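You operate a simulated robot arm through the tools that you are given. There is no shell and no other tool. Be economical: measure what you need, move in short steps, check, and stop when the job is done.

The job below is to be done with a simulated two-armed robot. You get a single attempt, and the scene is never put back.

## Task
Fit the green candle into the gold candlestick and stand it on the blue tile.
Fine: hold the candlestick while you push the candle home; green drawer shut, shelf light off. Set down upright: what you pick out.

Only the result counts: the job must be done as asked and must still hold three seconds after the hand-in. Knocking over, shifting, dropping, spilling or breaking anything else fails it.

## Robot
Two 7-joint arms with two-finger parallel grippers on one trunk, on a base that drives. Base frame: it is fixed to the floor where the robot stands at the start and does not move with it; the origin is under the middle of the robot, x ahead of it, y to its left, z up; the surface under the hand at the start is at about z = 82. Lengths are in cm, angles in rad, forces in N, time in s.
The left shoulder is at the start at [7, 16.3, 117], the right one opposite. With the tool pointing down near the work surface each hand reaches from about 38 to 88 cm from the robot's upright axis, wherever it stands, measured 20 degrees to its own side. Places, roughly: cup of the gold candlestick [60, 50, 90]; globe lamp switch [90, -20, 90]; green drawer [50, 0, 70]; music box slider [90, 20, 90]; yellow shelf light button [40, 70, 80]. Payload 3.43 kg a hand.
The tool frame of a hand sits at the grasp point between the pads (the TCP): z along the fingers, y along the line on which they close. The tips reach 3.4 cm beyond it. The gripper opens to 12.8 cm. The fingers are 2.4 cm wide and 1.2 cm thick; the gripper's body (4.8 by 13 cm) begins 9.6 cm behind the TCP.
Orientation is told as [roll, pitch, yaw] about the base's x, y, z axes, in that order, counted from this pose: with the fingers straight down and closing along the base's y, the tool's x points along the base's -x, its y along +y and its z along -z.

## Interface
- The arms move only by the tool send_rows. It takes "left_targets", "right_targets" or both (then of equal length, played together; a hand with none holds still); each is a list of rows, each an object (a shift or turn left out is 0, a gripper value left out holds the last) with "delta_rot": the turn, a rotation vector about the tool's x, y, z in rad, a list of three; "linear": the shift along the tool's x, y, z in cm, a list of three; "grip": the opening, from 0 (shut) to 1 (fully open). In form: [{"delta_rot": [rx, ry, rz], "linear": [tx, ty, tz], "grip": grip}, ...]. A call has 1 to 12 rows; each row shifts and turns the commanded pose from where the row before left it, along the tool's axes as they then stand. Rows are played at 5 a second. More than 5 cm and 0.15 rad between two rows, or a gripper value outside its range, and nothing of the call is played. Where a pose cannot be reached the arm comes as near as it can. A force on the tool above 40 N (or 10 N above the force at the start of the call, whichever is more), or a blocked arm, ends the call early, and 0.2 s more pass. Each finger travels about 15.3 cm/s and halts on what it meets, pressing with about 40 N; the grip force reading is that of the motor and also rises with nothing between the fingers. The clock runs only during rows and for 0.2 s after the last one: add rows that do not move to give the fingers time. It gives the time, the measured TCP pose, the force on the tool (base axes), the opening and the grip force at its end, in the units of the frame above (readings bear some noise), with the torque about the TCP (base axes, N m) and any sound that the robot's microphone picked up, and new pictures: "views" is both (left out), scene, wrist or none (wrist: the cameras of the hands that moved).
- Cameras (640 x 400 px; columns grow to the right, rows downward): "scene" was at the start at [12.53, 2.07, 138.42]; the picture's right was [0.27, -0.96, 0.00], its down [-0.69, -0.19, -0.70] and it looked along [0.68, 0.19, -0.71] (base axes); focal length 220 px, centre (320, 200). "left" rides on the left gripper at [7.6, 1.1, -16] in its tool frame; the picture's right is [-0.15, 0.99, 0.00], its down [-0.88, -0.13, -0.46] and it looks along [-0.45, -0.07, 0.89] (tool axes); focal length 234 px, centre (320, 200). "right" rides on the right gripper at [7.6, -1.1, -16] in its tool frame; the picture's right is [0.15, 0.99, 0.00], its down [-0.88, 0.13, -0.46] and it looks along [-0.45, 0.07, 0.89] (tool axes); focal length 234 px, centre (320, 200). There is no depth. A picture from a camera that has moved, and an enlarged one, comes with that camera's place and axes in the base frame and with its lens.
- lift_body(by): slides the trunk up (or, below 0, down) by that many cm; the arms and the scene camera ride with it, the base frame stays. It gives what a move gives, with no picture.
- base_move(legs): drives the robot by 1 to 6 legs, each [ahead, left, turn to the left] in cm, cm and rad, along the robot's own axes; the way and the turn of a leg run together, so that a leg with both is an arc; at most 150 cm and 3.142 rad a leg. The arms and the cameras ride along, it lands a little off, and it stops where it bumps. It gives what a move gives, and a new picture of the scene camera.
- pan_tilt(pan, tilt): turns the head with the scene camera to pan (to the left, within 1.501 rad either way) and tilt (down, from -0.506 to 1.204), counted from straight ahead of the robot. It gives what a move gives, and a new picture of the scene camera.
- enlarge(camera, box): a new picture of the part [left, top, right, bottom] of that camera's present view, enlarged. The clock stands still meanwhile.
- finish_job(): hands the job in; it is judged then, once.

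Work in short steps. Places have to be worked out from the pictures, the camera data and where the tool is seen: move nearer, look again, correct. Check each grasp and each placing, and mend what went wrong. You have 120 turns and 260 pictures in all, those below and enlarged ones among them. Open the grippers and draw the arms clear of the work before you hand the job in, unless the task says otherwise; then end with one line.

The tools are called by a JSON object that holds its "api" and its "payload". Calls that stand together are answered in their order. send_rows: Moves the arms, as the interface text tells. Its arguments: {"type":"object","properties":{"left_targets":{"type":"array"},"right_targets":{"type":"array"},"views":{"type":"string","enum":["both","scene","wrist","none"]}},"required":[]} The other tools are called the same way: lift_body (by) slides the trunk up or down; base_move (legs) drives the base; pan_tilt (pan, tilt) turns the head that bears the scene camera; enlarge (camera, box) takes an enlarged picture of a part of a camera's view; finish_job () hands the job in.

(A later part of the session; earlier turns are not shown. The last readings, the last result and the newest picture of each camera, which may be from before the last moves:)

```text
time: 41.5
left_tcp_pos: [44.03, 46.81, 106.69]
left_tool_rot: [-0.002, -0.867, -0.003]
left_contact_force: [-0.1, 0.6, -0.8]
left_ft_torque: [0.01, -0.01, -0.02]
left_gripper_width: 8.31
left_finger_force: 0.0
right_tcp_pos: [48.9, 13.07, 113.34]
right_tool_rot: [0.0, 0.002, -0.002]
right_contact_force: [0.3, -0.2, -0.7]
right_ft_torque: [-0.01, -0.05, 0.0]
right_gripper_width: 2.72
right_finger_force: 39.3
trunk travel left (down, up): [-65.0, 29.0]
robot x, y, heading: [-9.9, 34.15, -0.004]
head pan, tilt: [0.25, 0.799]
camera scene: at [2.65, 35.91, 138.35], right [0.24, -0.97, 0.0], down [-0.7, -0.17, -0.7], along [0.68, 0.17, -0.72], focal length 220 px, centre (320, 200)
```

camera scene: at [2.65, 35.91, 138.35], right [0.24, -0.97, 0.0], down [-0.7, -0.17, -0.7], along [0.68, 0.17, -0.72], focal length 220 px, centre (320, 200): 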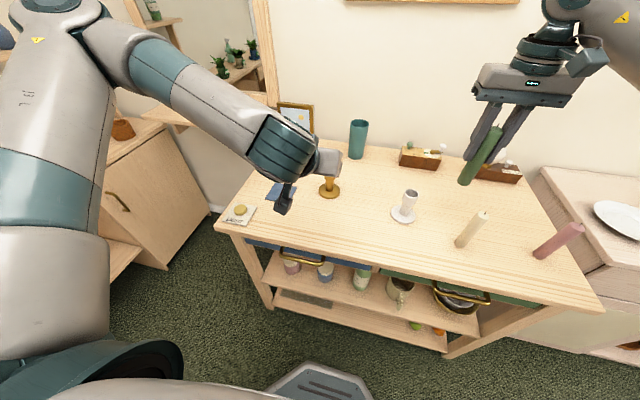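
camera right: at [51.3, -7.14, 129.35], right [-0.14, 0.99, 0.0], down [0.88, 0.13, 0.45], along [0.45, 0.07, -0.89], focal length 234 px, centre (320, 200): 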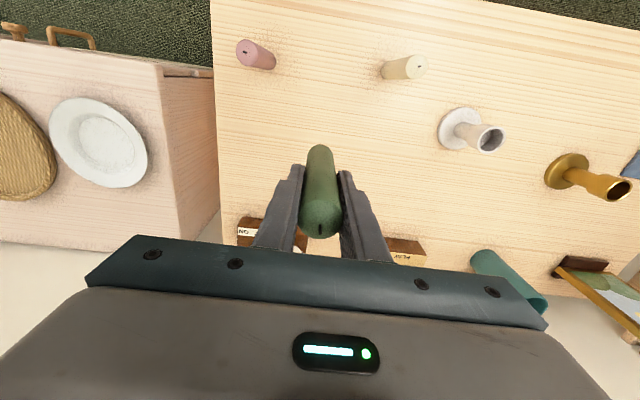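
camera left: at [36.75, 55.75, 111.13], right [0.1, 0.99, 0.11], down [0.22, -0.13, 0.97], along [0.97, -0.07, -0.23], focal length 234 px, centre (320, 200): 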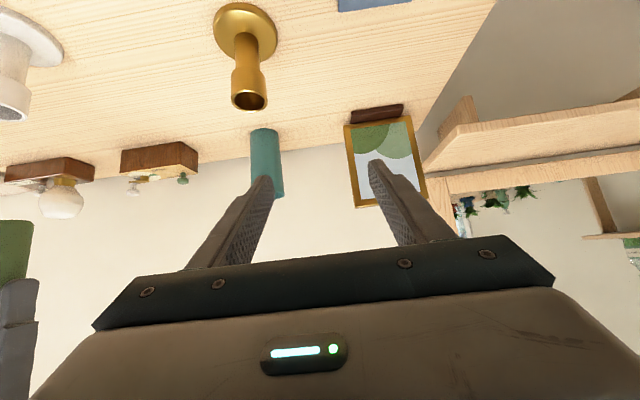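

Now I'll move the left hand toward the pre-grasp at [51.3, 47, 96.7] and look.

{"api": "send_rows", "payload": {"left_targets": [{"linear": [1, 0, 4]}, {"linear": [1, 0.1, 4]}, {"linear": [0.9, 0.1, 4]}, {}]}}

```text
time: 42.5
left_tcp_pos: [51.27, 49.71, 97.95]
left_tool_rot: [-0.002, -0.867, -0.003]
left_contact_force: [-0.8, 0.4, -0.6]
left_ft_torque: [0.0, 0.0, -0.02]
left_gripper_width: 8.33
left_finger_force: 0.1
left hand out of reach, approached as far as the arm can: row 1, 2, 3
right_tcp_pos: [48.82, 13.0, 113.41]
right_tool_rot: [0.001, 0.002, -0.004]
right_contact_force: [-0.1, 0.9, -0.8]
right_ft_torque: [0.0, 0.03, 0.0]
right_gripper_width: 2.74
right_finger_force: 39.9
trunk travel left (down, up): [-65.0, 29.0]
robot x, y, heading: [-9.8, 33.81, -0.004]
head pan, tilt: [0.25, 0.799]
camera scene: at [2.59, 35.87, 138.36], right [0.24, -0.97, 0.0], down [-0.7, -0.17, -0.7], along [0.68, 0.17, -0.72], focal length 220 px, centre (320, 200)
camera left: at [34.13, 50.84, 102.51], right [0.1, 0.99, 0.11], down [0.22, -0.13, 0.97], along [0.97, -0.07, -0.23], focal length 234 px, centre (320, 200)
```

scene: 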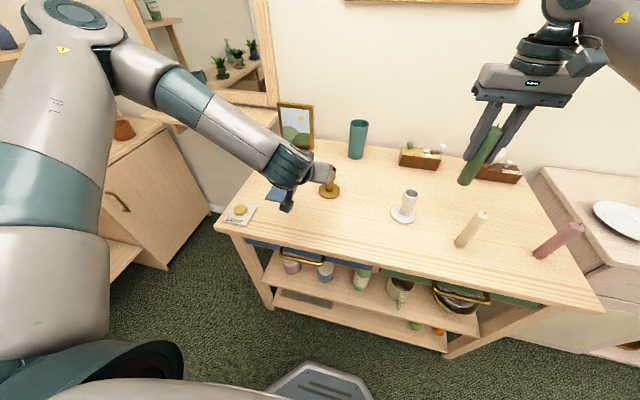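
left: 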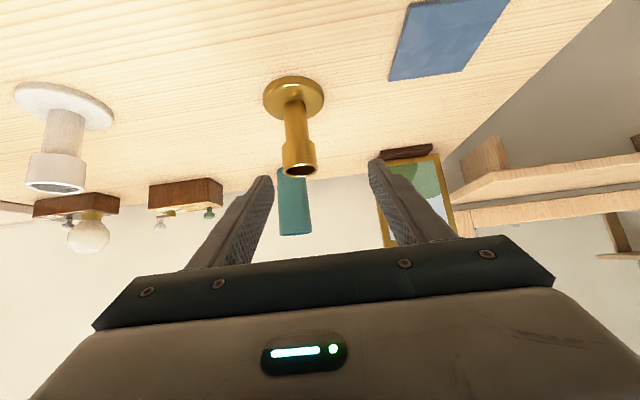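

Still at the edge of the workspace. I'll yaw the left hand by -0.7 rad, so it approaches from its own (left) side, which moves the wrist into easier reach.

{"api": "send_rows", "payload": {"left_targets": [{"delta_rot": [0.107, 0, 0.0906]}, {"delta_rot": [0.107, 0, 0.0906]}, {"delta_rot": [0.107, 0, 0.0906]}, {"delta_rot": [0.107, 0, 0.0906]}, {"delta_rot": [0.107, 0, 0.0906]}, {}]}}

```text
time: 43.9
left_tcp_pos: [51.17, 49.67, 97.95]
left_tool_rot: [0.0, -0.867, -0.706]
left_contact_force: [-1.2, -0.2, -0.2]
left_ft_torque: [0.01, -0.02, -0.02]
left_gripper_width: 8.34
left_finger_force: 0.0
right_tcp_pos: [48.91, 12.94, 113.3]
right_tool_rot: [0.0, 0.003, -0.005]
right_contact_force: [-0.4, -0.1, -1.7]
right_ft_torque: [0.0, 0.02, 0.02]
right_gripper_width: 2.73
right_finger_force: 40.2
trunk travel left (down, up): [-65.0, 29.0]
robot x, y, heading: [-10.08, 34.11, -0.006]
head pan, tilt: [0.25, 0.799]
camera scene: at [2.6, 35.84, 138.36], right [0.24, -0.97, 0.0], down [-0.7, -0.17, -0.7], along [0.68, 0.17, -0.72], focal length 220 px, centre (320, 200)
camera left: at [38.93, 61.53, 102.57], right [0.71, 0.69, 0.11], down [0.08, -0.24, 0.97], along [0.69, -0.68, -0.23], focal length 234 px, centre (320, 200)
```

scene: 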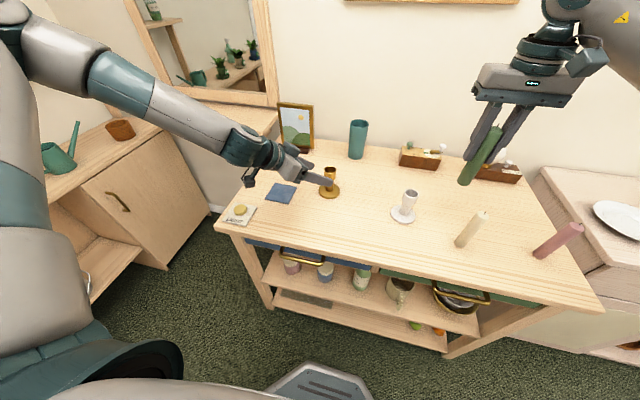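
left: 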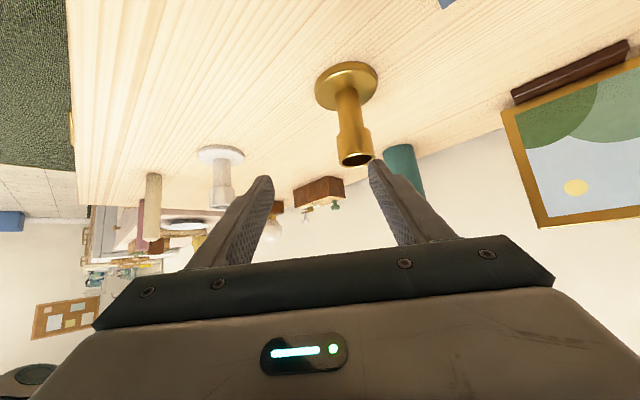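

Reach is fine now. The candlestick is at [60.3, 47.3], rim z≈92. I'll align sideways, then advance part way and check.

{"api": "send_rows", "payload": {"left_targets": [{"linear": [0.7, 4.1, 0]}, {"linear": [0, 0, 3]}, {"linear": [0, 0, 2]}, {}], "views": "wrist"}}

```text
time: 44.9
left_tcp_pos: [56.4, 50.67, 94.23]
left_tool_rot: [0.0, -0.87, -0.704]
left_contact_force: [-0.2, -0.3, -0.2]
left_ft_torque: [-0.01, 0.03, -0.02]
left_gripper_width: 8.33
left_finger_force: 0.1
right_tcp_pos: [48.83, 13.12, 113.35]
right_tool_rot: [0.001, 0.001, -0.005]
right_contact_force: [0.2, -0.3, -0.4]
right_ft_torque: [0.03, -0.01, 0.04]
right_gripper_width: 2.75
right_finger_force: 40.5
trunk travel left (down, up): [-65.0, 29.0]
robot x, y, heading: [-9.82, 33.99, -0.001]
head pan, tilt: [0.25, 0.799]
camera left: at [44.1, 62.46, 98.83], right [0.71, 0.69, 0.11], down [0.08, -0.24, 0.97], along [0.7, -0.68, -0.23], focal length 234 px, centre (320, 200)
```

left: 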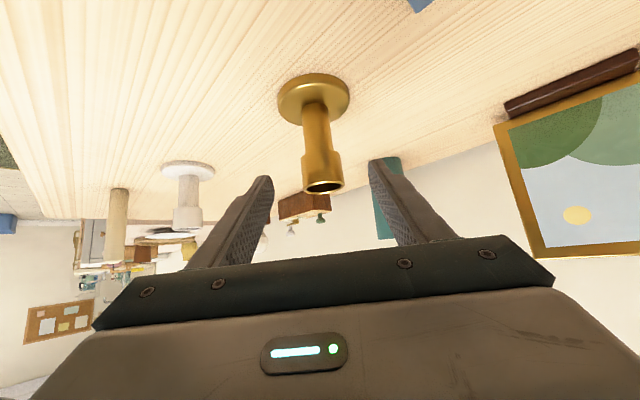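

Aligned. Advance the last 6.9 cm and close on the cup.

{"api": "send_rows", "payload": {"left_targets": [{"linear": [0, 0, 3]}, {"linear": [0, 0, 2]}, {"linear": [0, 0, 1.9]}, {}], "views": "both"}}

```text
time: 45.9
left_tcp_pos: [60.4, 47.6, 92.12]
left_tool_rot: [0.0, -0.862, -0.703]
left_contact_force: [0.3, 0.0, -0.5]
left_ft_torque: [-0.01, 0.01, -0.01]
left_gripper_width: 8.3
left_finger_force: 0.1
left hand out of reach, approached as far as the arm can: row 2, 3
right_tcp_pos: [48.93, 13.02, 113.5]
right_tool_rot: [0.0, 0.002, -0.003]
right_contact_force: [-0.1, 0.2, -0.5]
right_ft_torque: [0.02, -0.01, 0.02]
right_gripper_width: 2.72
right_finger_force: 40.0
trunk travel left (down, up): [-65.0, 29.0]
robot x, y, heading: [-9.82, 33.95, -0.004]
head pan, tilt: [0.25, 0.799]
camera scene: at [2.6, 35.88, 138.36], right [0.24, -0.97, 0.0], down [-0.7, -0.17, -0.7], along [0.68, 0.17, -0.72], focal length 220 px, centre (320, 200)
camera left: at [48.1, 59.42, 96.87], right [0.71, 0.69, 0.11], down [0.09, -0.25, 0.97], along [0.7, -0.68, -0.24], focal length 234 px, centre (320, 200)
```

scene: 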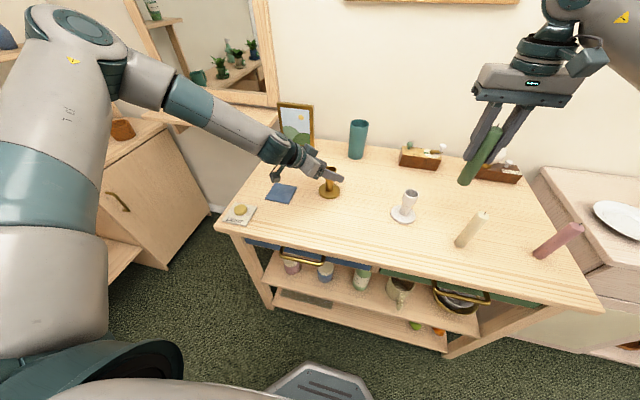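
left: 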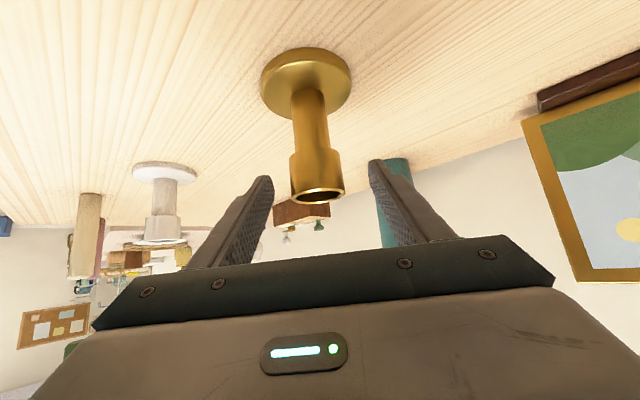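

The arm can't get below z≈92 from this trunk height. I'll raise both hands a bit and then lower the trunk 10 cm so the left hand ends around the cup at z≈89.7.

{"api": "send_rows", "payload": {"left_targets": [{"linear": [-2.9, 0, -2.46]}, {"linear": [-2.9, 0, -2.46]}, {}], "right_targets": [{"linear": [0, 0, -4.5]}, {"linear": [0, 0, -4.5]}, {}], "views": "none"}}

```text
time: 46.7
left_tcp_pos: [60.52, 47.56, 99.68]
left_tool_rot: [-0.001, -0.868, -0.702]
left_contact_force: [0.6, -0.4, 0.1]
left_ft_torque: [-0.04, 0.02, -0.04]
left_gripper_width: 8.31
left_finger_force: 0.1
right_tcp_pos: [49.07, 12.95, 122.22]
right_tool_rot: [0.0, 0.003, -0.006]
right_contact_force: [0.4, 0.1, -0.5]
right_ft_torque: [0.01, 0.03, 0.02]
right_gripper_width: 2.73
right_finger_force: 40.3
trunk travel left (down, up): [-65.0, 29.0]
robot x, y, heading: [-9.94, 33.95, -0.005]
head pan, tilt: [0.25, 0.799]
```

Lower the trunk 10 cm; the open fingers descend around the cup.

{"api": "lift_body", "payload": {"by": -10}}

{"api": "enlarge", "payload": {"camera": "left", "box": [160, 40, 480, 240]}}

{"api": "enlarge", "payload": {"camera": "scene", "box": [240, 100, 400, 200]}}

```text
time: 48.0
left_tcp_pos: [60.27, 47.56, 89.84]
left_tool_rot: [0.0, -0.869, -0.707]
left_contact_force: [-0.5, -0.1, -0.4]
left_ft_torque: [-0.01, -0.01, 0.0]
left_gripper_width: 8.31
left_finger_force: 0.1
right_tcp_pos: [48.93, 13.02, 112.43]
right_tool_rot: [0.002, 0.002, -0.002]
right_contact_force: [0.0, 0.4, -0.2]
right_ft_torque: [0.0, -0.01, 0.02]
right_gripper_width: 2.74
right_finger_force: 39.9
trunk travel left (down, up): [-55.0, 39.0]
robot x, y, heading: [-9.71, 33.89, -0.004]
head pan, tilt: [0.25, 0.799]
```

```text
2.00 times, centred on (320, 140) of left
camera zoom: at [48.06, 59.43, 94.34], right [0.71, 0.69, 0.11], down [0.08, -0.24, 0.97], along [0.7, -0.68, -0.23], focal length 468 px, centre (320, 320)
```

zoom: 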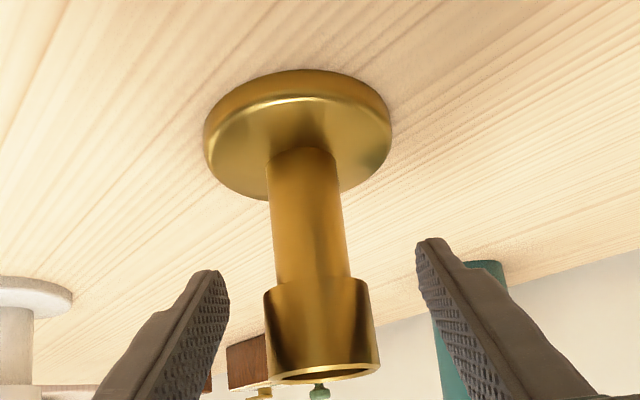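

```text
4.00 times, centred on (320, 150) of scene
camera zoom: at [2.55, 35.88, 128.37], right [0.24, -0.97, 0.0], down [-0.7, -0.17, -0.7], along [0.68, 0.17, -0.72], focal length 882 px, centre (320, 400)
```

zoom: 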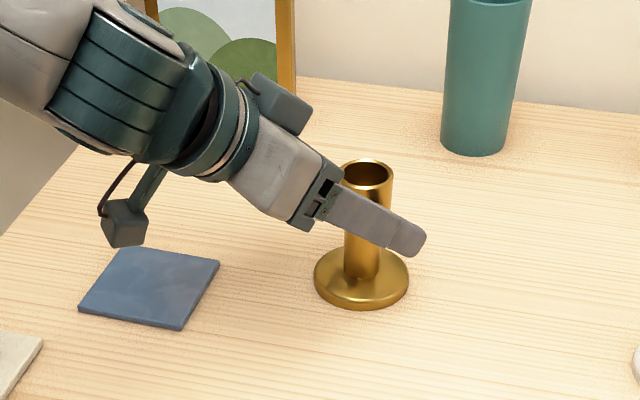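

The fingers straddle the cup. Close the left gripper gently.

{"api": "send_rows", "payload": {"left_targets": [{"grip": 0.45}, {"grip": 0.35}, {"grip": 0.25}, {"grip": 0.2}, {"grip": 0.2}]}}

```text
time: 49.2
left_tcp_pos: [60.52, 47.75, 89.73]
left_tool_rot: [0.001, -0.867, -0.704]
left_contact_force: [-1.1, -0.7, 0.8]
left_ft_torque: [0.05, -0.01, 0.07]
left_gripper_width: 4.09
left_finger_force: 40.0
right_tcp_pos: [48.91, 12.92, 112.25]
right_tool_rot: [0.0, 0.0, -0.004]
right_contact_force: [0.3, -0.3, -0.7]
right_ft_torque: [-0.01, -0.01, 0.01]
right_gripper_width: 2.74
right_finger_force: 40.2
trunk travel left (down, up): [-55.0, 39.0]
robot x, y, heading: [-9.87, 34.16, -0.0]
head pan, tilt: [0.25, 0.799]
camera scene: at [2.57, 35.87, 128.37], right [0.24, -0.97, 0.0], down [-0.7, -0.17, -0.7], along [0.68, 0.17, -0.72], focal length 220 px, centre (320, 200)
camera left: at [48.07, 59.43, 94.32], right [0.71, 0.69, 0.11], down [0.08, -0.24, 0.97], along [0.7, -0.68, -0.23], focal length 234 px, centre (320, 200)
```

scene: 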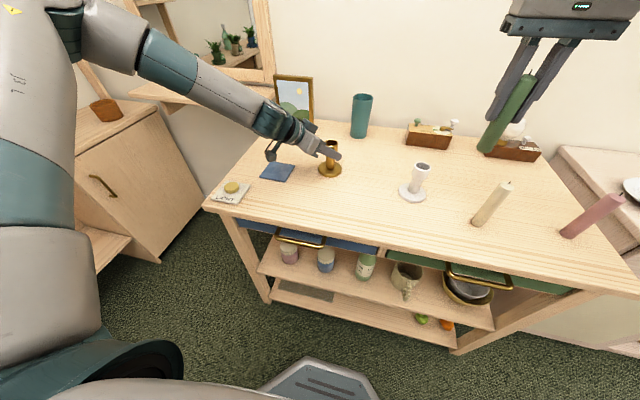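
left: 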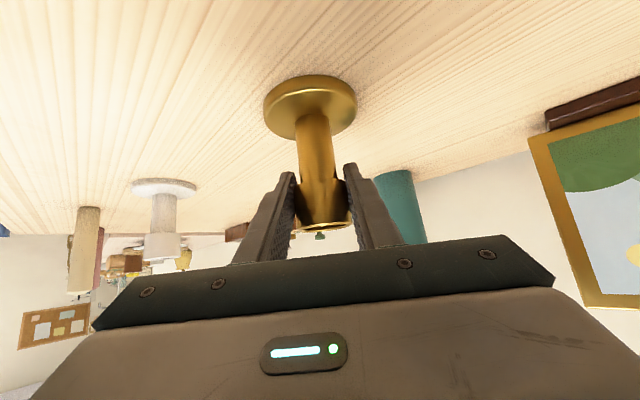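

Held (4.1 cm). Tile centre is [55.3, 63.6], the base now near [60.25, 47.1]. I'll lift 3 cm and carry it over by (-5, +16.5).

{"api": "send_rows", "payload": {"left_targets": [{"linear": [-1.14, 0, -0.97]}, {"linear": [-1.14, 0, -0.97]}, {}, {"linear": [1.88, 1.86, -2.21]}, {"linear": [1.88, 1.86, -2.21]}, {"linear": [1.88, 1.86, -2.21]}, {"linear": [1.88, 1.86, -2.21]}, {"linear": [1.88, 1.86, -2.21]}, {}]}}

{"api": "enlarge", "payload": {"camera": "scene", "box": [200, 100, 360, 200]}}

```text
time: 51.2
left_tcp_pos: [55.44, 64.13, 92.77]
left_tool_rot: [0.0, -0.867, -0.706]
left_contact_force: [0.5, 0.1, -1.0]
left_ft_torque: [-0.01, 0.04, 0.03]
left_gripper_width: 4.07
left_finger_force: 39.2
right_tcp_pos: [49.1, 12.92, 112.31]
right_tool_rot: [0.0, 0.001, -0.004]
right_contact_force: [-0.7, -0.3, -0.5]
right_ft_torque: [-0.01, -0.01, 0.0]
right_gripper_width: 2.73
right_finger_force: 40.1
trunk travel left (down, up): [-55.0, 39.0]
robot x, y, heading: [-9.95, 34.0, -0.004]
head pan, tilt: [0.25, 0.799]
camera scene: at [2.65, 35.84, 128.36], right [0.24, -0.97, 0.0], down [-0.7, -0.17, -0.7], along [0.68, 0.17, -0.72], focal length 220 px, centre (320, 200)
camera left: at [43.03, 75.91, 97.28], right [0.71, 0.69, 0.11], down [0.08, -0.24, 0.97], along [0.7, -0.68, -0.23], focal length 234 px, centre (320, 200)
```

scene: 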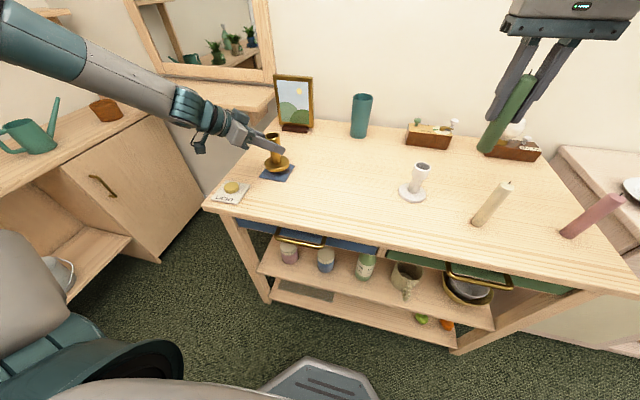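
left: 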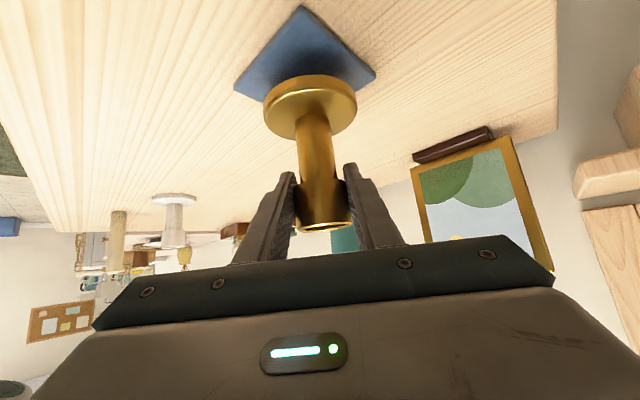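

```text
4.00 times, centred on (280, 150) of scene
camera zoom: at [2.65, 35.84, 128.36], right [0.24, -0.97, 0.0], down [-0.7, -0.17, -0.7], along [0.68, 0.17, -0.72], focal length 882 px, centre (480, 400)
```

zoom: 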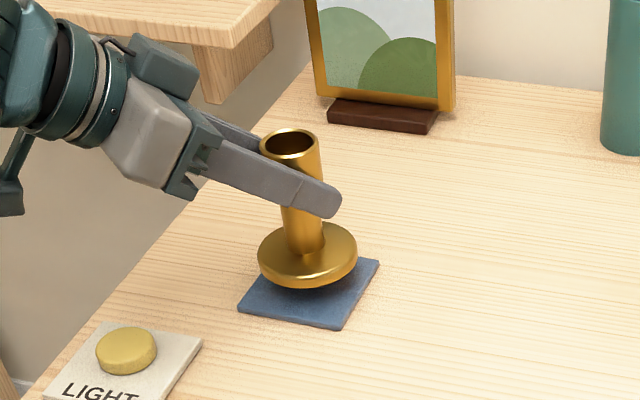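

It hangs upright and nearly centred. I'll shift (-0.4, +0.35), lower 2 cm, and then feel for contact in small steps.

{"api": "send_rows", "payload": {"left_targets": [{"linear": [0.95, 0, 0.44]}, {"linear": [0.92, 0, 0.44]}, {}, {"linear": [0.15, 0, 0.13]}, {"linear": [0.15, 0, 0.13]}, {}]}}

{"api": "enlarge", "payload": {"camera": "scene", "box": [200, 100, 360, 200]}}

```text
time: 52.6
left_tcp_pos: [54.96, 64.51, 90.48]
left_tool_rot: [0.002, -0.871, -0.706]
left_contact_force: [0.7, 1.3, 6.6]
left_ft_torque: [0.32, -0.25, 0.04]
left_gripper_width: 4.08
left_finger_force: 40.2
right_tcp_pos: [48.94, 13.04, 112.26]
right_tool_rot: [-0.001, 0.0, -0.004]
right_contact_force: [-0.1, 0.6, -0.2]
right_ft_torque: [-0.03, -0.03, -0.03]
right_gripper_width: 2.72
right_finger_force: 39.5
trunk travel left (down, up): [-55.0, 39.0]
robot x, y, heading: [-9.92, 33.84, -0.002]
head pan, tilt: [0.25, 0.799]
camera scene: at [2.53, 35.87, 128.38], right [0.24, -0.97, 0.0], down [-0.7, -0.17, -0.7], along [0.68, 0.17, -0.72], focal length 220 px, centre (320, 200)
camera left: at [42.62, 76.23, 94.99], right [0.71, 0.69, 0.11], down [0.08, -0.24, 0.97], along [0.7, -0.68, -0.23], focal length 234 px, centre (320, 200)
```

scene: 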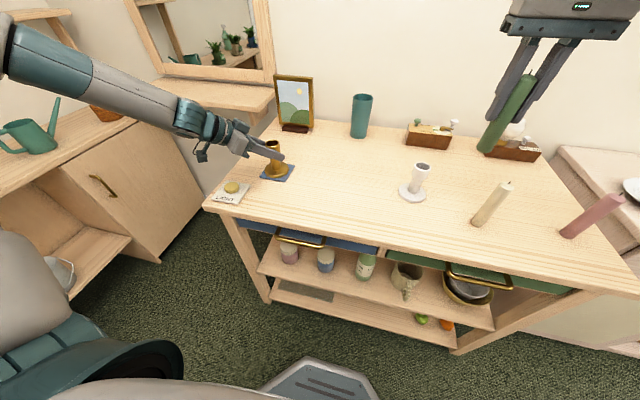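
left: 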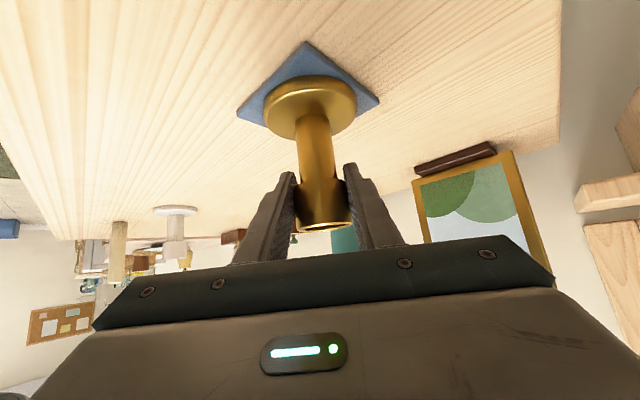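

```text
4.00 times, centred on (280, 150) of scene
camera zoom: at [2.53, 35.87, 128.38], right [0.24, -0.97, 0.0], down [-0.7, -0.17, -0.7], along [0.68, 0.17, -0.72], focal length 882 px, centre (480, 400)
```

zoom: 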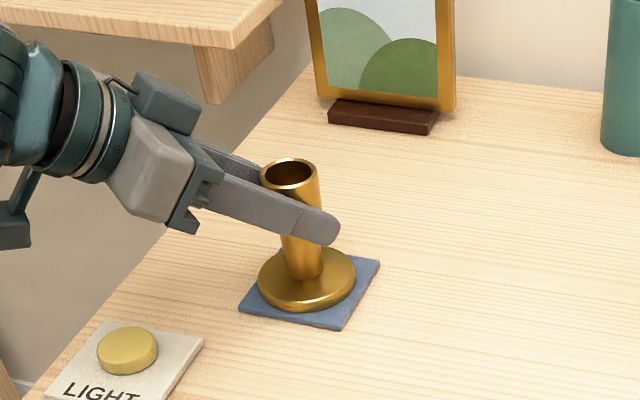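

The candlestick rests upright and centred on the tile (6.6 N down). I keep holding it and bring the right hand with the candle over toward it at height.

{"api": "send_rows", "payload": {"right_targets": [{"linear": [-0.6, 4.6, 0]}, {"linear": [-0.6, 4.6, 0]}, {"linear": [-0.6, 4.6, 0]}, {"linear": [-0.6, 4.6, 0]}, {"linear": [-0.6, 4.6, 0]}, {"linear": [-0.6, 4.6, 0]}, {"linear": [-0.6, 4.6, 0]}, {"linear": [-0.6, 4.6, 0]}, {"linear": [-0.6, 4.6, 0]}, {}]}}

```text
time: 54.9
left_tcp_pos: [54.84, 64.54, 90.41]
left_tool_rot: [0.002, -0.869, -0.704]
left_contact_force: [0.7, 0.8, 12.3]
left_ft_torque: [0.3, -0.36, 0.11]
left_gripper_width: 4.05
left_finger_force: 40.0
right_tcp_pos: [53.27, 52.64, 111.95]
right_tool_rot: [0.0, -0.004, -0.004]
right_contact_force: [-0.4, 0.4, -1.5]
right_ft_torque: [0.01, 0.0, -0.01]
right_gripper_width: 2.77
right_finger_force: 39.6
right hand out of reach, approached as far as the arm can: row 9
trunk travel left (down, up): [-55.0, 39.0]
robot x, y, heading: [-9.6, 33.92, -0.01]
head pan, tilt: [0.25, 0.799]
camera scene: at [2.47, 35.85, 128.38], right [0.24, -0.97, 0.0], down [-0.69, -0.17, -0.7], along [0.68, 0.17, -0.72], focal length 220 px, centre (320, 200)
camera right: at [45.67, 51.49, 127.91], right [-0.14, 0.99, 0.0], down [0.88, 0.13, 0.46], along [0.45, 0.07, -0.89], focal length 234 px, centre (320, 200)
```

scene: 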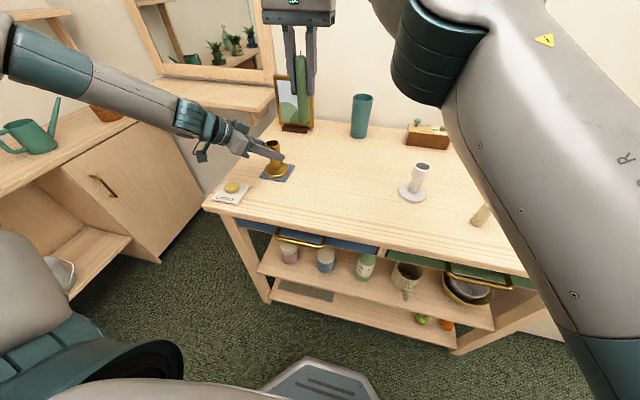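
right: 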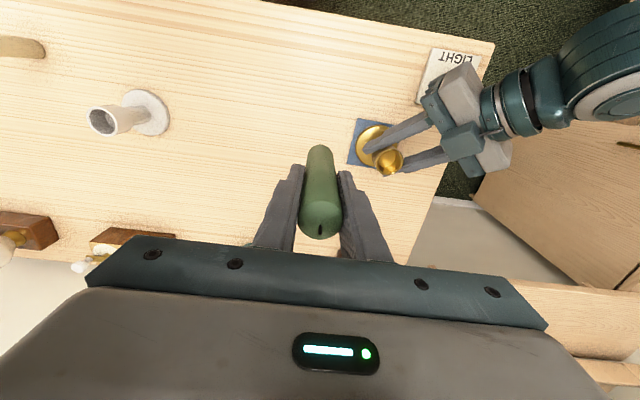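

The right hand hit a reach limit at y≈52.6. I'll yaw it toward its arm's direction (+0.6) and try again in small moves.

{"api": "send_rows", "payload": {"right_targets": [{"delta_rot": [0, 0, -0.15]}, {"delta_rot": [0, 0, -0.15]}, {"delta_rot": [0, 0, -0.15]}, {"delta_rot": [0, 0, -0.15]}, {"linear": [1.7, 2.5, 0]}, {"linear": [1.1, 1.65, 0]}, {}], "views": "wrist"}}

```text
time: 56.5
left_tcp_pos: [54.81, 64.34, 90.3]
left_tool_rot: [0.001, -0.868, -0.704]
left_contact_force: [0.8, 3.1, 12.4]
left_ft_torque: [0.15, -0.35, 0.06]
left_gripper_width: 4.04
left_finger_force: 39.8
right_tcp_pos: [48.75, 54.6, 112.02]
right_tool_rot: [0.002, -0.001, 0.598]
right_contact_force: [0.4, -0.2, -0.4]
right_ft_torque: [-0.02, -0.03, -0.02]
right_gripper_width: 2.76
right_finger_force: 39.6
trunk travel left (down, up): [-55.0, 39.0]
robot x, y, heading: [-9.94, 34.17, -0.002]
head pan, tilt: [0.25, 0.799]
camera right: at [43.05, 49.34, 127.91], right [-0.68, 0.74, 0.0], down [0.66, 0.6, 0.46], along [0.34, 0.31, -0.89], focal length 234 px, centre (320, 200)
```

right: 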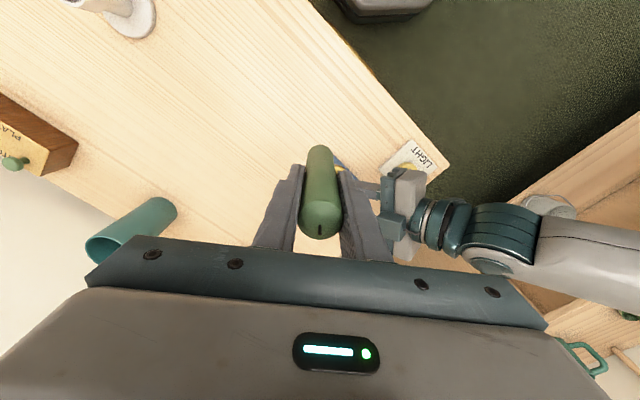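

No reach problem now. I mixed the direction; now move (+6.65, +9.2) toward above the cup.

{"api": "send_rows", "payload": {"right_targets": [{"linear": [-3.56, 1.28, 0]}, {"linear": [-3.56, 1.28, 0]}, {"linear": [-3.56, 1.28, 0]}, {}]}}

```text
time: 57.5
left_tcp_pos: [54.75, 64.31, 90.52]
left_tool_rot: [0.0, -0.869, -0.705]
left_contact_force: [0.2, -1.0, 13.1]
left_ft_torque: [-0.05, -0.28, 0.08]
left_gripper_width: 4.09
left_finger_force: 40.6
right_tcp_pos: [49.39, 55.53, 111.93]
right_tool_rot: [0.0, -0.001, 0.595]
right_contact_force: [0.7, 0.3, -0.5]
right_ft_torque: [0.01, 0.0, -0.01]
right_gripper_width: 2.73
right_finger_force: 39.7
right hand out of reach, approached as far as the arm can: row 1, 2, 3
trunk travel left (down, up): [-55.0, 39.0]
robot x, y, heading: [-10.0, 34.12, -0.003]
head pan, tilt: [0.25, 0.799]
camera scene: at [2.45, 35.83, 128.38], right [0.24, -0.97, 0.0], down [-0.69, -0.17, -0.7], along [0.68, 0.17, -0.72], focal length 220 px, centre (320, 200)
camera right: at [43.79, 50.32, 127.91], right [-0.68, 0.74, 0.0], down [0.66, 0.6, 0.46], along [0.34, 0.31, -0.89], focal length 234 px, centre (320, 200)
```

scene: 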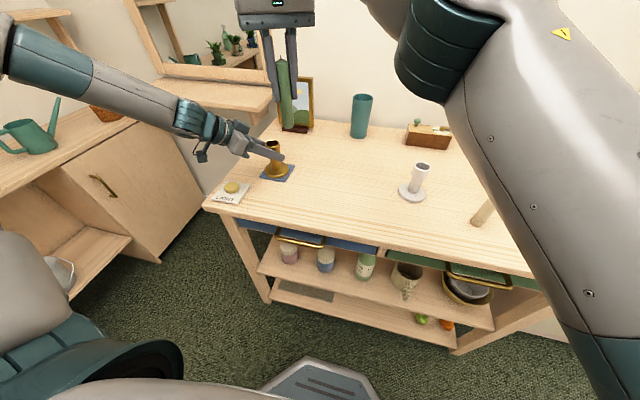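
right: 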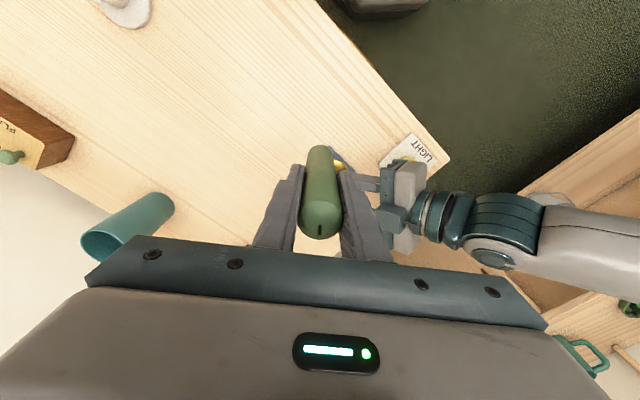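

The right arm is at its outer limit, so the base must be nearer. I'll release the candlestick (it stands on the tile), back the left hand out along its fingers, and pull the right hand back a bit.

{"api": "send_rows", "payload": {"left_targets": [{"grip": 0.4}, {"grip": 0.65}, {}, {"linear": [0, 0, -4]}, {"linear": [0, 0, -4]}, {"linear": [0, 0, -4]}, {}], "right_targets": [{"linear": [3.6, -3.2, 0]}, {"linear": [3.6, -3.2, 0]}, {}, {}, {}, {}, {}]}}

```text
time: 59.0
left_tcp_pos: [48.07, 70.38, 98.08]
left_tool_rot: [-0.002, -0.869, -0.704]
left_contact_force: [0.1, -0.4, -0.3]
left_ft_torque: [-0.03, 0.0, 0.02]
left_gripper_width: 8.33
left_finger_force: 0.1
right_tcp_pos: [47.25, 46.26, 111.75]
right_tool_rot: [-0.001, 0.003, 0.595]
right_contact_force: [-0.4, 0.6, -0.9]
right_ft_torque: [0.02, 0.02, -0.01]
right_gripper_width: 2.73
right_finger_force: 39.5
trunk travel left (down, up): [-55.0, 39.0]
robot x, y, heading: [-9.82, 33.9, -0.004]
head pan, tilt: [0.25, 0.799]
camera scene: at [2.69, 35.9, 128.35], right [0.24, -0.97, 0.0], down [-0.7, -0.17, -0.7], along [0.68, 0.17, -0.72], focal length 220 px, centre (320, 200)
camera right: at [41.56, 41.03, 127.74], right [-0.68, 0.74, 0.0], down [0.66, 0.6, 0.45], along [0.33, 0.31, -0.89], focal length 234 px, centre (320, 200)
camera left: at [35.8, 82.24, 102.67], right [0.71, 0.69, 0.11], down [0.09, -0.24, 0.97], along [0.7, -0.68, -0.23], focal length 234 px, centre (320, 200)
```

scene: 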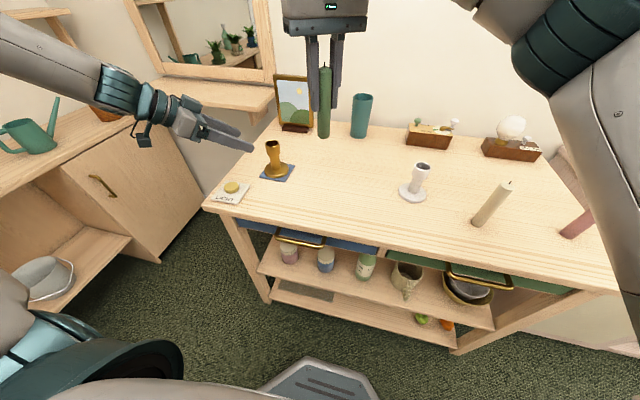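
right: 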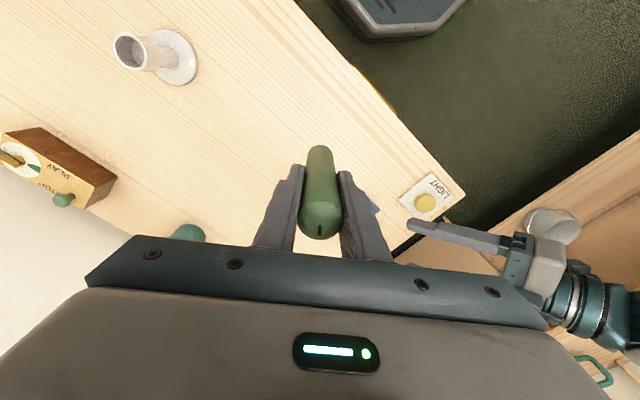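
left: 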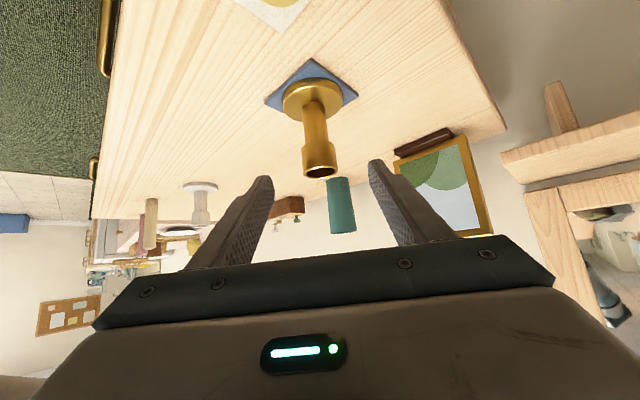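

Candlestick stands fine on the tile. Drive the base +3 ahead and +14 left.

{"api": "base_move", "payload": {"legs": [[3, 14, 0]]}}

```text
time: 60.4
left_tcp_pos: [51.09, 84.24, 98.12]
left_tool_rot: [-0.001, -0.868, -0.706]
left_contact_force: [0.0, -0.2, 0.7]
left_ft_torque: [-0.03, -0.01, 0.04]
left_gripper_width: 8.33
left_finger_force: 0.2
right_tcp_pos: [50.19, 60.19, 111.84]
right_tool_rot: [0.001, 0.003, 0.596]
right_contact_force: [-0.1, 0.5, -0.7]
right_ft_torque: [-0.03, 0.0, -0.02]
right_gripper_width: 2.73
right_finger_force: 39.6
trunk travel left (down, up): [-55.0, 39.0]
robot x, y, heading: [-7.1, 47.93, 0.001]
head pan, tilt: [0.25, 0.799]
camera scene: at [5.6, 49.75, 128.37], right [0.24, -0.97, 0.0], down [-0.7, -0.17, -0.7], along [0.68, 0.17, -0.72], focal length 220 px, centre (320, 200)
```

scene: 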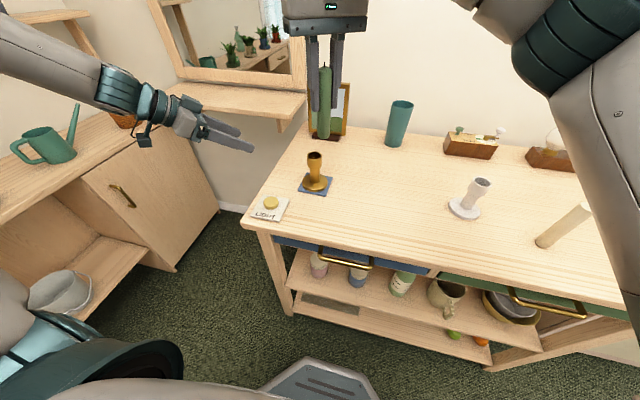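

Now bring the left hand back to the pre-grasp spot [48.1, 70.4, 98.1] and look.

{"api": "send_rows", "payload": {"left_targets": [{"linear": [-1.44, -4.17, 1.7]}, {"linear": [-1.44, -4.17, 1.7]}, {"linear": [-1.44, -4.17, 1.7]}, {}]}}

```text
time: 61.4
left_tcp_pos: [47.95, 70.44, 98.19]
left_tool_rot: [-0.001, -0.867, -0.707]
left_contact_force: [0.4, 0.0, 0.1]
left_ft_torque: [-0.04, 0.03, 0.0]
left_gripper_width: 8.3
left_finger_force: 0.1
right_tcp_pos: [50.11, 60.19, 111.85]
right_tool_rot: [0.0, 0.0, 0.594]
right_contact_force: [-0.6, -0.6, -0.2]
right_ft_torque: [0.01, -0.04, 0.0]
right_gripper_width: 2.7
right_finger_force: 39.6
trunk travel left (down, up): [-55.0, 39.0]
robot x, y, heading: [-7.15, 47.81, -0.001]
head pan, tilt: [0.25, 0.799]
camera scene: at [5.55, 49.76, 128.37], right [0.24, -0.97, 0.0], down [-0.7, -0.17, -0.7], along [0.68, 0.17, -0.72], focal length 220 px, centre (320, 200)
camera left: at [35.67, 82.21, 102.73], right [0.71, 0.69, 0.11], down [0.08, -0.24, 0.97], along [0.7, -0.68, -0.23], focal length 234 px, centre (320, 200)
```

scene: 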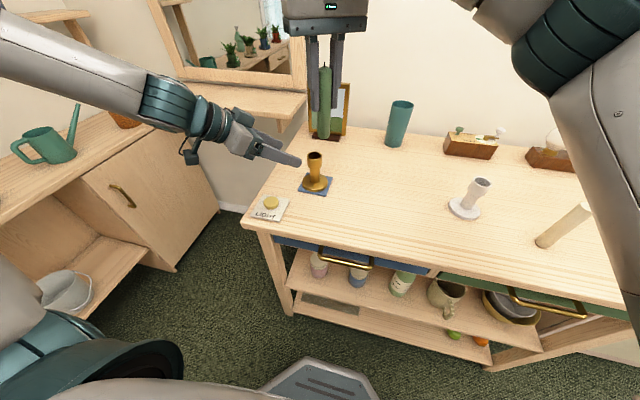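
left: 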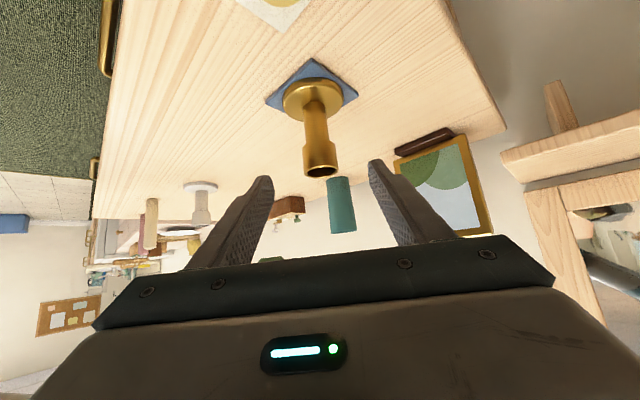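

Same view as before the drive. Advance 12 cm along the fingers and close again.

{"api": "send_rows", "payload": {"left_targets": [{"linear": [0, 0, 4]}, {"linear": [0, 0, 4]}, {"linear": [0, 0, 4]}, {}, {"grip": 0.45}, {"grip": 0.35}, {"grip": 0.25}, {"grip": 0.2}, {"grip": 0.2}]}}

```text
time: 63.4
left_tcp_pos: [55.21, 64.58, 90.44]
left_tool_rot: [0.0, -0.869, -0.702]
left_contact_force: [0.6, -0.3, 0.2]
left_ft_torque: [0.0, -0.01, -0.01]
left_gripper_width: 4.08
left_finger_force: 40.1
right_tcp_pos: [50.13, 60.2, 111.84]
right_tool_rot: [0.001, 0.003, 0.594]
right_contact_force: [0.4, -0.4, -0.1]
right_ft_torque: [-0.01, -0.02, 0.01]
right_gripper_width: 2.72
right_finger_force: 39.6
trunk travel left (down, up): [-55.0, 39.0]
robot x, y, heading: [-7.07, 47.72, -0.003]
head pan, tilt: [0.25, 0.799]
camera scene: at [5.63, 49.76, 128.36], right [0.24, -0.97, 0.0], down [-0.7, -0.17, -0.7], along [0.68, 0.17, -0.72], focal length 220 px, centre (320, 200)
camera left: at [42.81, 76.31, 94.97], right [0.71, 0.69, 0.11], down [0.08, -0.24, 0.97], along [0.7, -0.68, -0.23], focal length 234 px, centre (320, 200)
```

scene: 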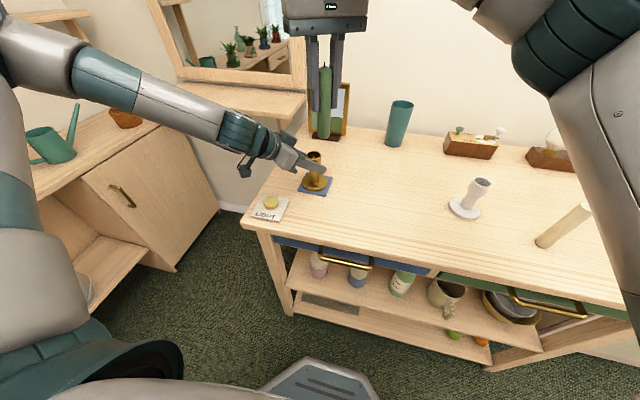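
left: 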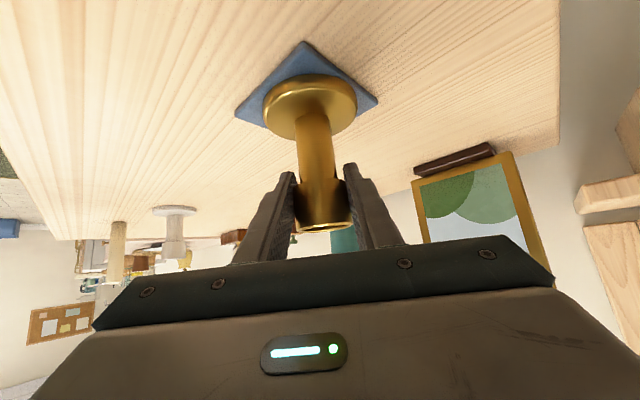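

Regripped. Move the right hand above the cup: (+5.1, +3.7).

{"api": "send_rows", "payload": {"right_targets": [{"linear": [-3.15, 0.08, 0]}, {"linear": [-3.15, 0.08, 0]}, {}]}}

{"api": "enlarge", "payload": {"camera": "scene", "box": [240, 100, 400, 200]}}

{"api": "enlarge", "payload": {"camera": "right", "box": [240, 80, 400, 180]}}

```text
time: 64.2
left_tcp_pos: [55.06, 64.39, 90.46]
left_tool_rot: [0.001, -0.868, -0.705]
left_contact_force: [-0.1, -0.4, 0.1]
left_ft_torque: [0.02, 0.0, 0.03]
left_gripper_width: 4.08
left_finger_force: 40.1
right_tcp_pos: [55.29, 63.76, 111.69]
right_tool_rot: [0.0, -0.001, 0.595]
right_contact_force: [0.3, -0.6, -0.7]
right_ft_torque: [0.03, 0.0, 0.01]
right_gripper_width: 2.71
right_finger_force: 39.8
trunk travel left (down, up): [-55.0, 39.0]
robot x, y, heading: [-7.09, 47.71, -0.001]
head pan, tilt: [0.25, 0.799]
camera scene: at [5.64, 49.66, 128.36], right [0.24, -0.97, 0.0], down [-0.7, -0.17, -0.7], along [0.68, 0.17, -0.72], focal length 220 px, centre (320, 200)
camera right: at [49.63, 58.48, 127.79], right [-0.68, 0.74, 0.0], down [0.66, 0.6, 0.46], along [0.33, 0.31, -0.89], focal length 234 px, centre (320, 200)
```

scene: 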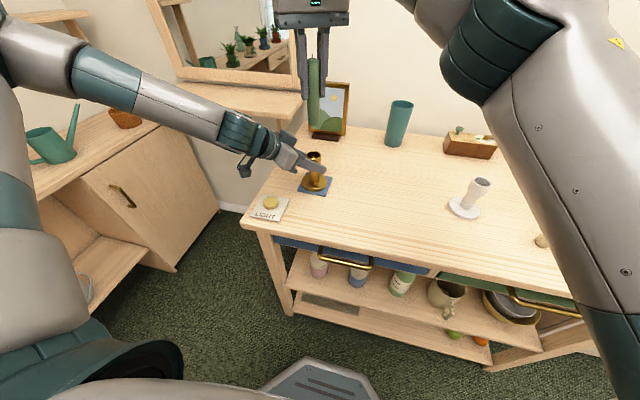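
right: 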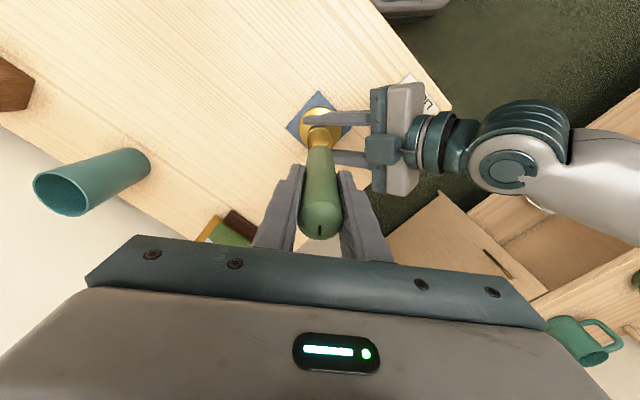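

```text
4.00 times, centred on (320, 150) of scene
camera zoom: at [5.64, 49.66, 128.36], right [0.24, -0.97, 0.0], down [-0.7, -0.17, -0.7], along [0.68, 0.17, -0.72], focal length 882 px, centre (320, 400)
```

zoom: 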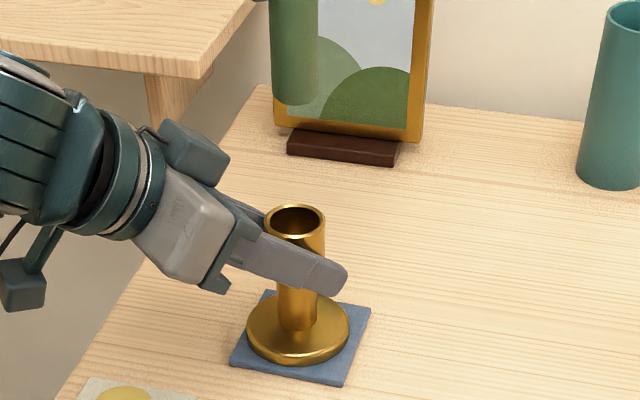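

```text
4.00 times, centred on (320, 130) of right
camera zoom: at [49.63, 58.48, 127.79], right [-0.68, 0.74, 0.0], down [0.66, 0.6, 0.46], along [0.33, 0.31, -0.89], focal length 937 px, centre (320, 480)
```

zoom: 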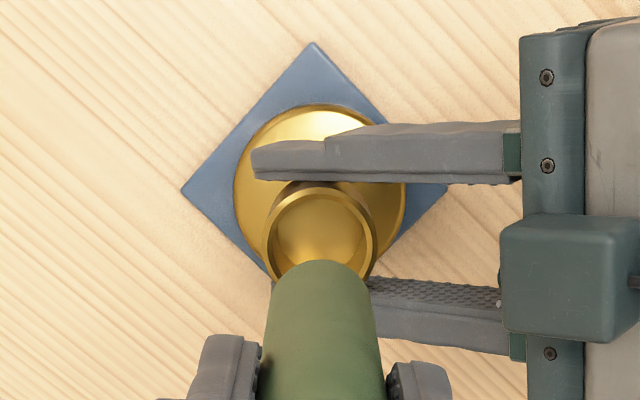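

Excellent alignment: the cup's mouth (inner ≈3.4 cm vs candle 2.7) lies on the candle's axis within ~2 mm. Lower 8 cm to just above the rim and check.

{"api": "send_rows", "payload": {"right_targets": [{"linear": [0, 0, 3]}, {"linear": [0, 0, 3]}, {"linear": [0, 0, 1.7]}, {}], "views": "scene"}}

{"api": "enlarge", "payload": {"camera": "scene", "box": [240, 100, 400, 200]}}

{"api": "enlarge", "payload": {"camera": "right", "box": [240, 80, 400, 180]}}

{"api": "enlarge", "payload": {"camera": "left", "box": [240, 160, 400, 260]}}

```text
time: 65.2
left_tcp_pos: [55.13, 64.57, 90.46]
left_tool_rot: [0.001, -0.869, -0.705]
left_contact_force: [0.8, 0.4, 1.1]
left_ft_torque: [0.01, -0.02, 0.0]
left_gripper_width: 4.1
left_finger_force: 40.0
right_tcp_pos: [55.14, 63.8, 104.03]
right_tool_rot: [-0.002, 0.002, 0.594]
right_contact_force: [0.7, 0.0, -0.1]
right_ft_torque: [-0.04, -0.02, -0.01]
right_gripper_width: 2.71
right_finger_force: 39.9
trunk travel left (down, up): [-55.0, 39.0]
robot x, y, heading: [-6.79, 47.79, -0.005]
head pan, tilt: [0.25, 0.799]
camera scene: at [5.62, 49.76, 128.36], right [0.24, -0.97, 0.0], down [-0.7, -0.17, -0.7], along [0.68, 0.17, -0.72], focal length 220 px, centre (320, 200)
```

scene: 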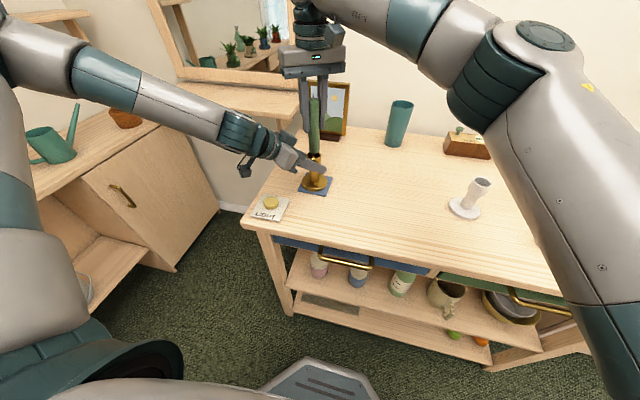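

```text
4.00 times, centred on (320, 150) of scene
camera zoom: at [5.62, 49.76, 128.36], right [0.24, -0.97, 0.0], down [-0.7, -0.17, -0.7], along [0.68, 0.17, -0.72], focal length 882 px, centre (320, 400)
```

zoom: 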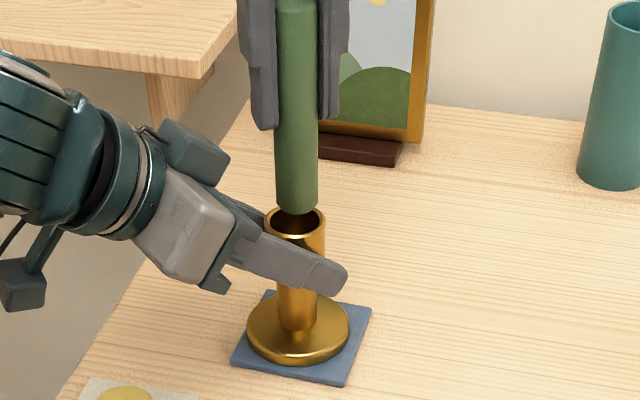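

```text
4.00 times, centred on (320, 130) of right
camera zoom: at [49.55, 58.59, 120.03], right [-0.68, 0.74, 0.0], down [0.66, 0.6, 0.45], along [0.34, 0.31, -0.89], focal length 937 px, centre (320, 480)
```

zoom: 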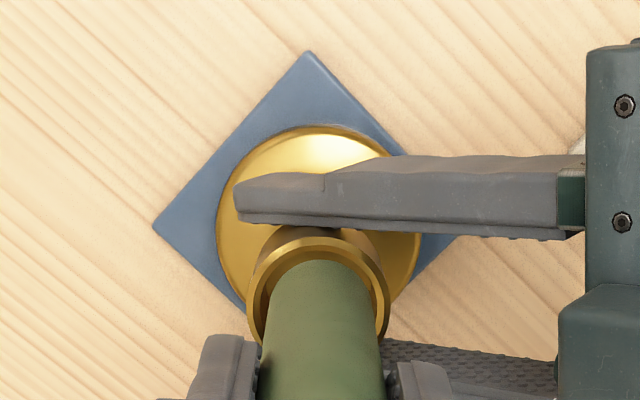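

```text
4.00 times, centred on (320, 210) of left
camera zoom: at [42.81, 76.31, 94.98], right [0.71, 0.69, 0.11], down [0.08, -0.24, 0.97], along [0.7, -0.68, -0.23], focal length 937 px, centre (320, 160)
```

zoom: 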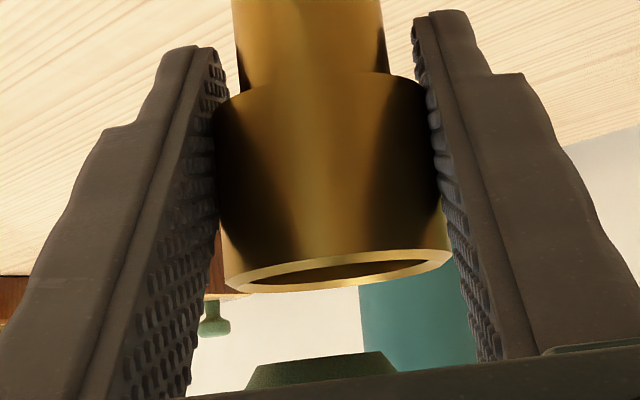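

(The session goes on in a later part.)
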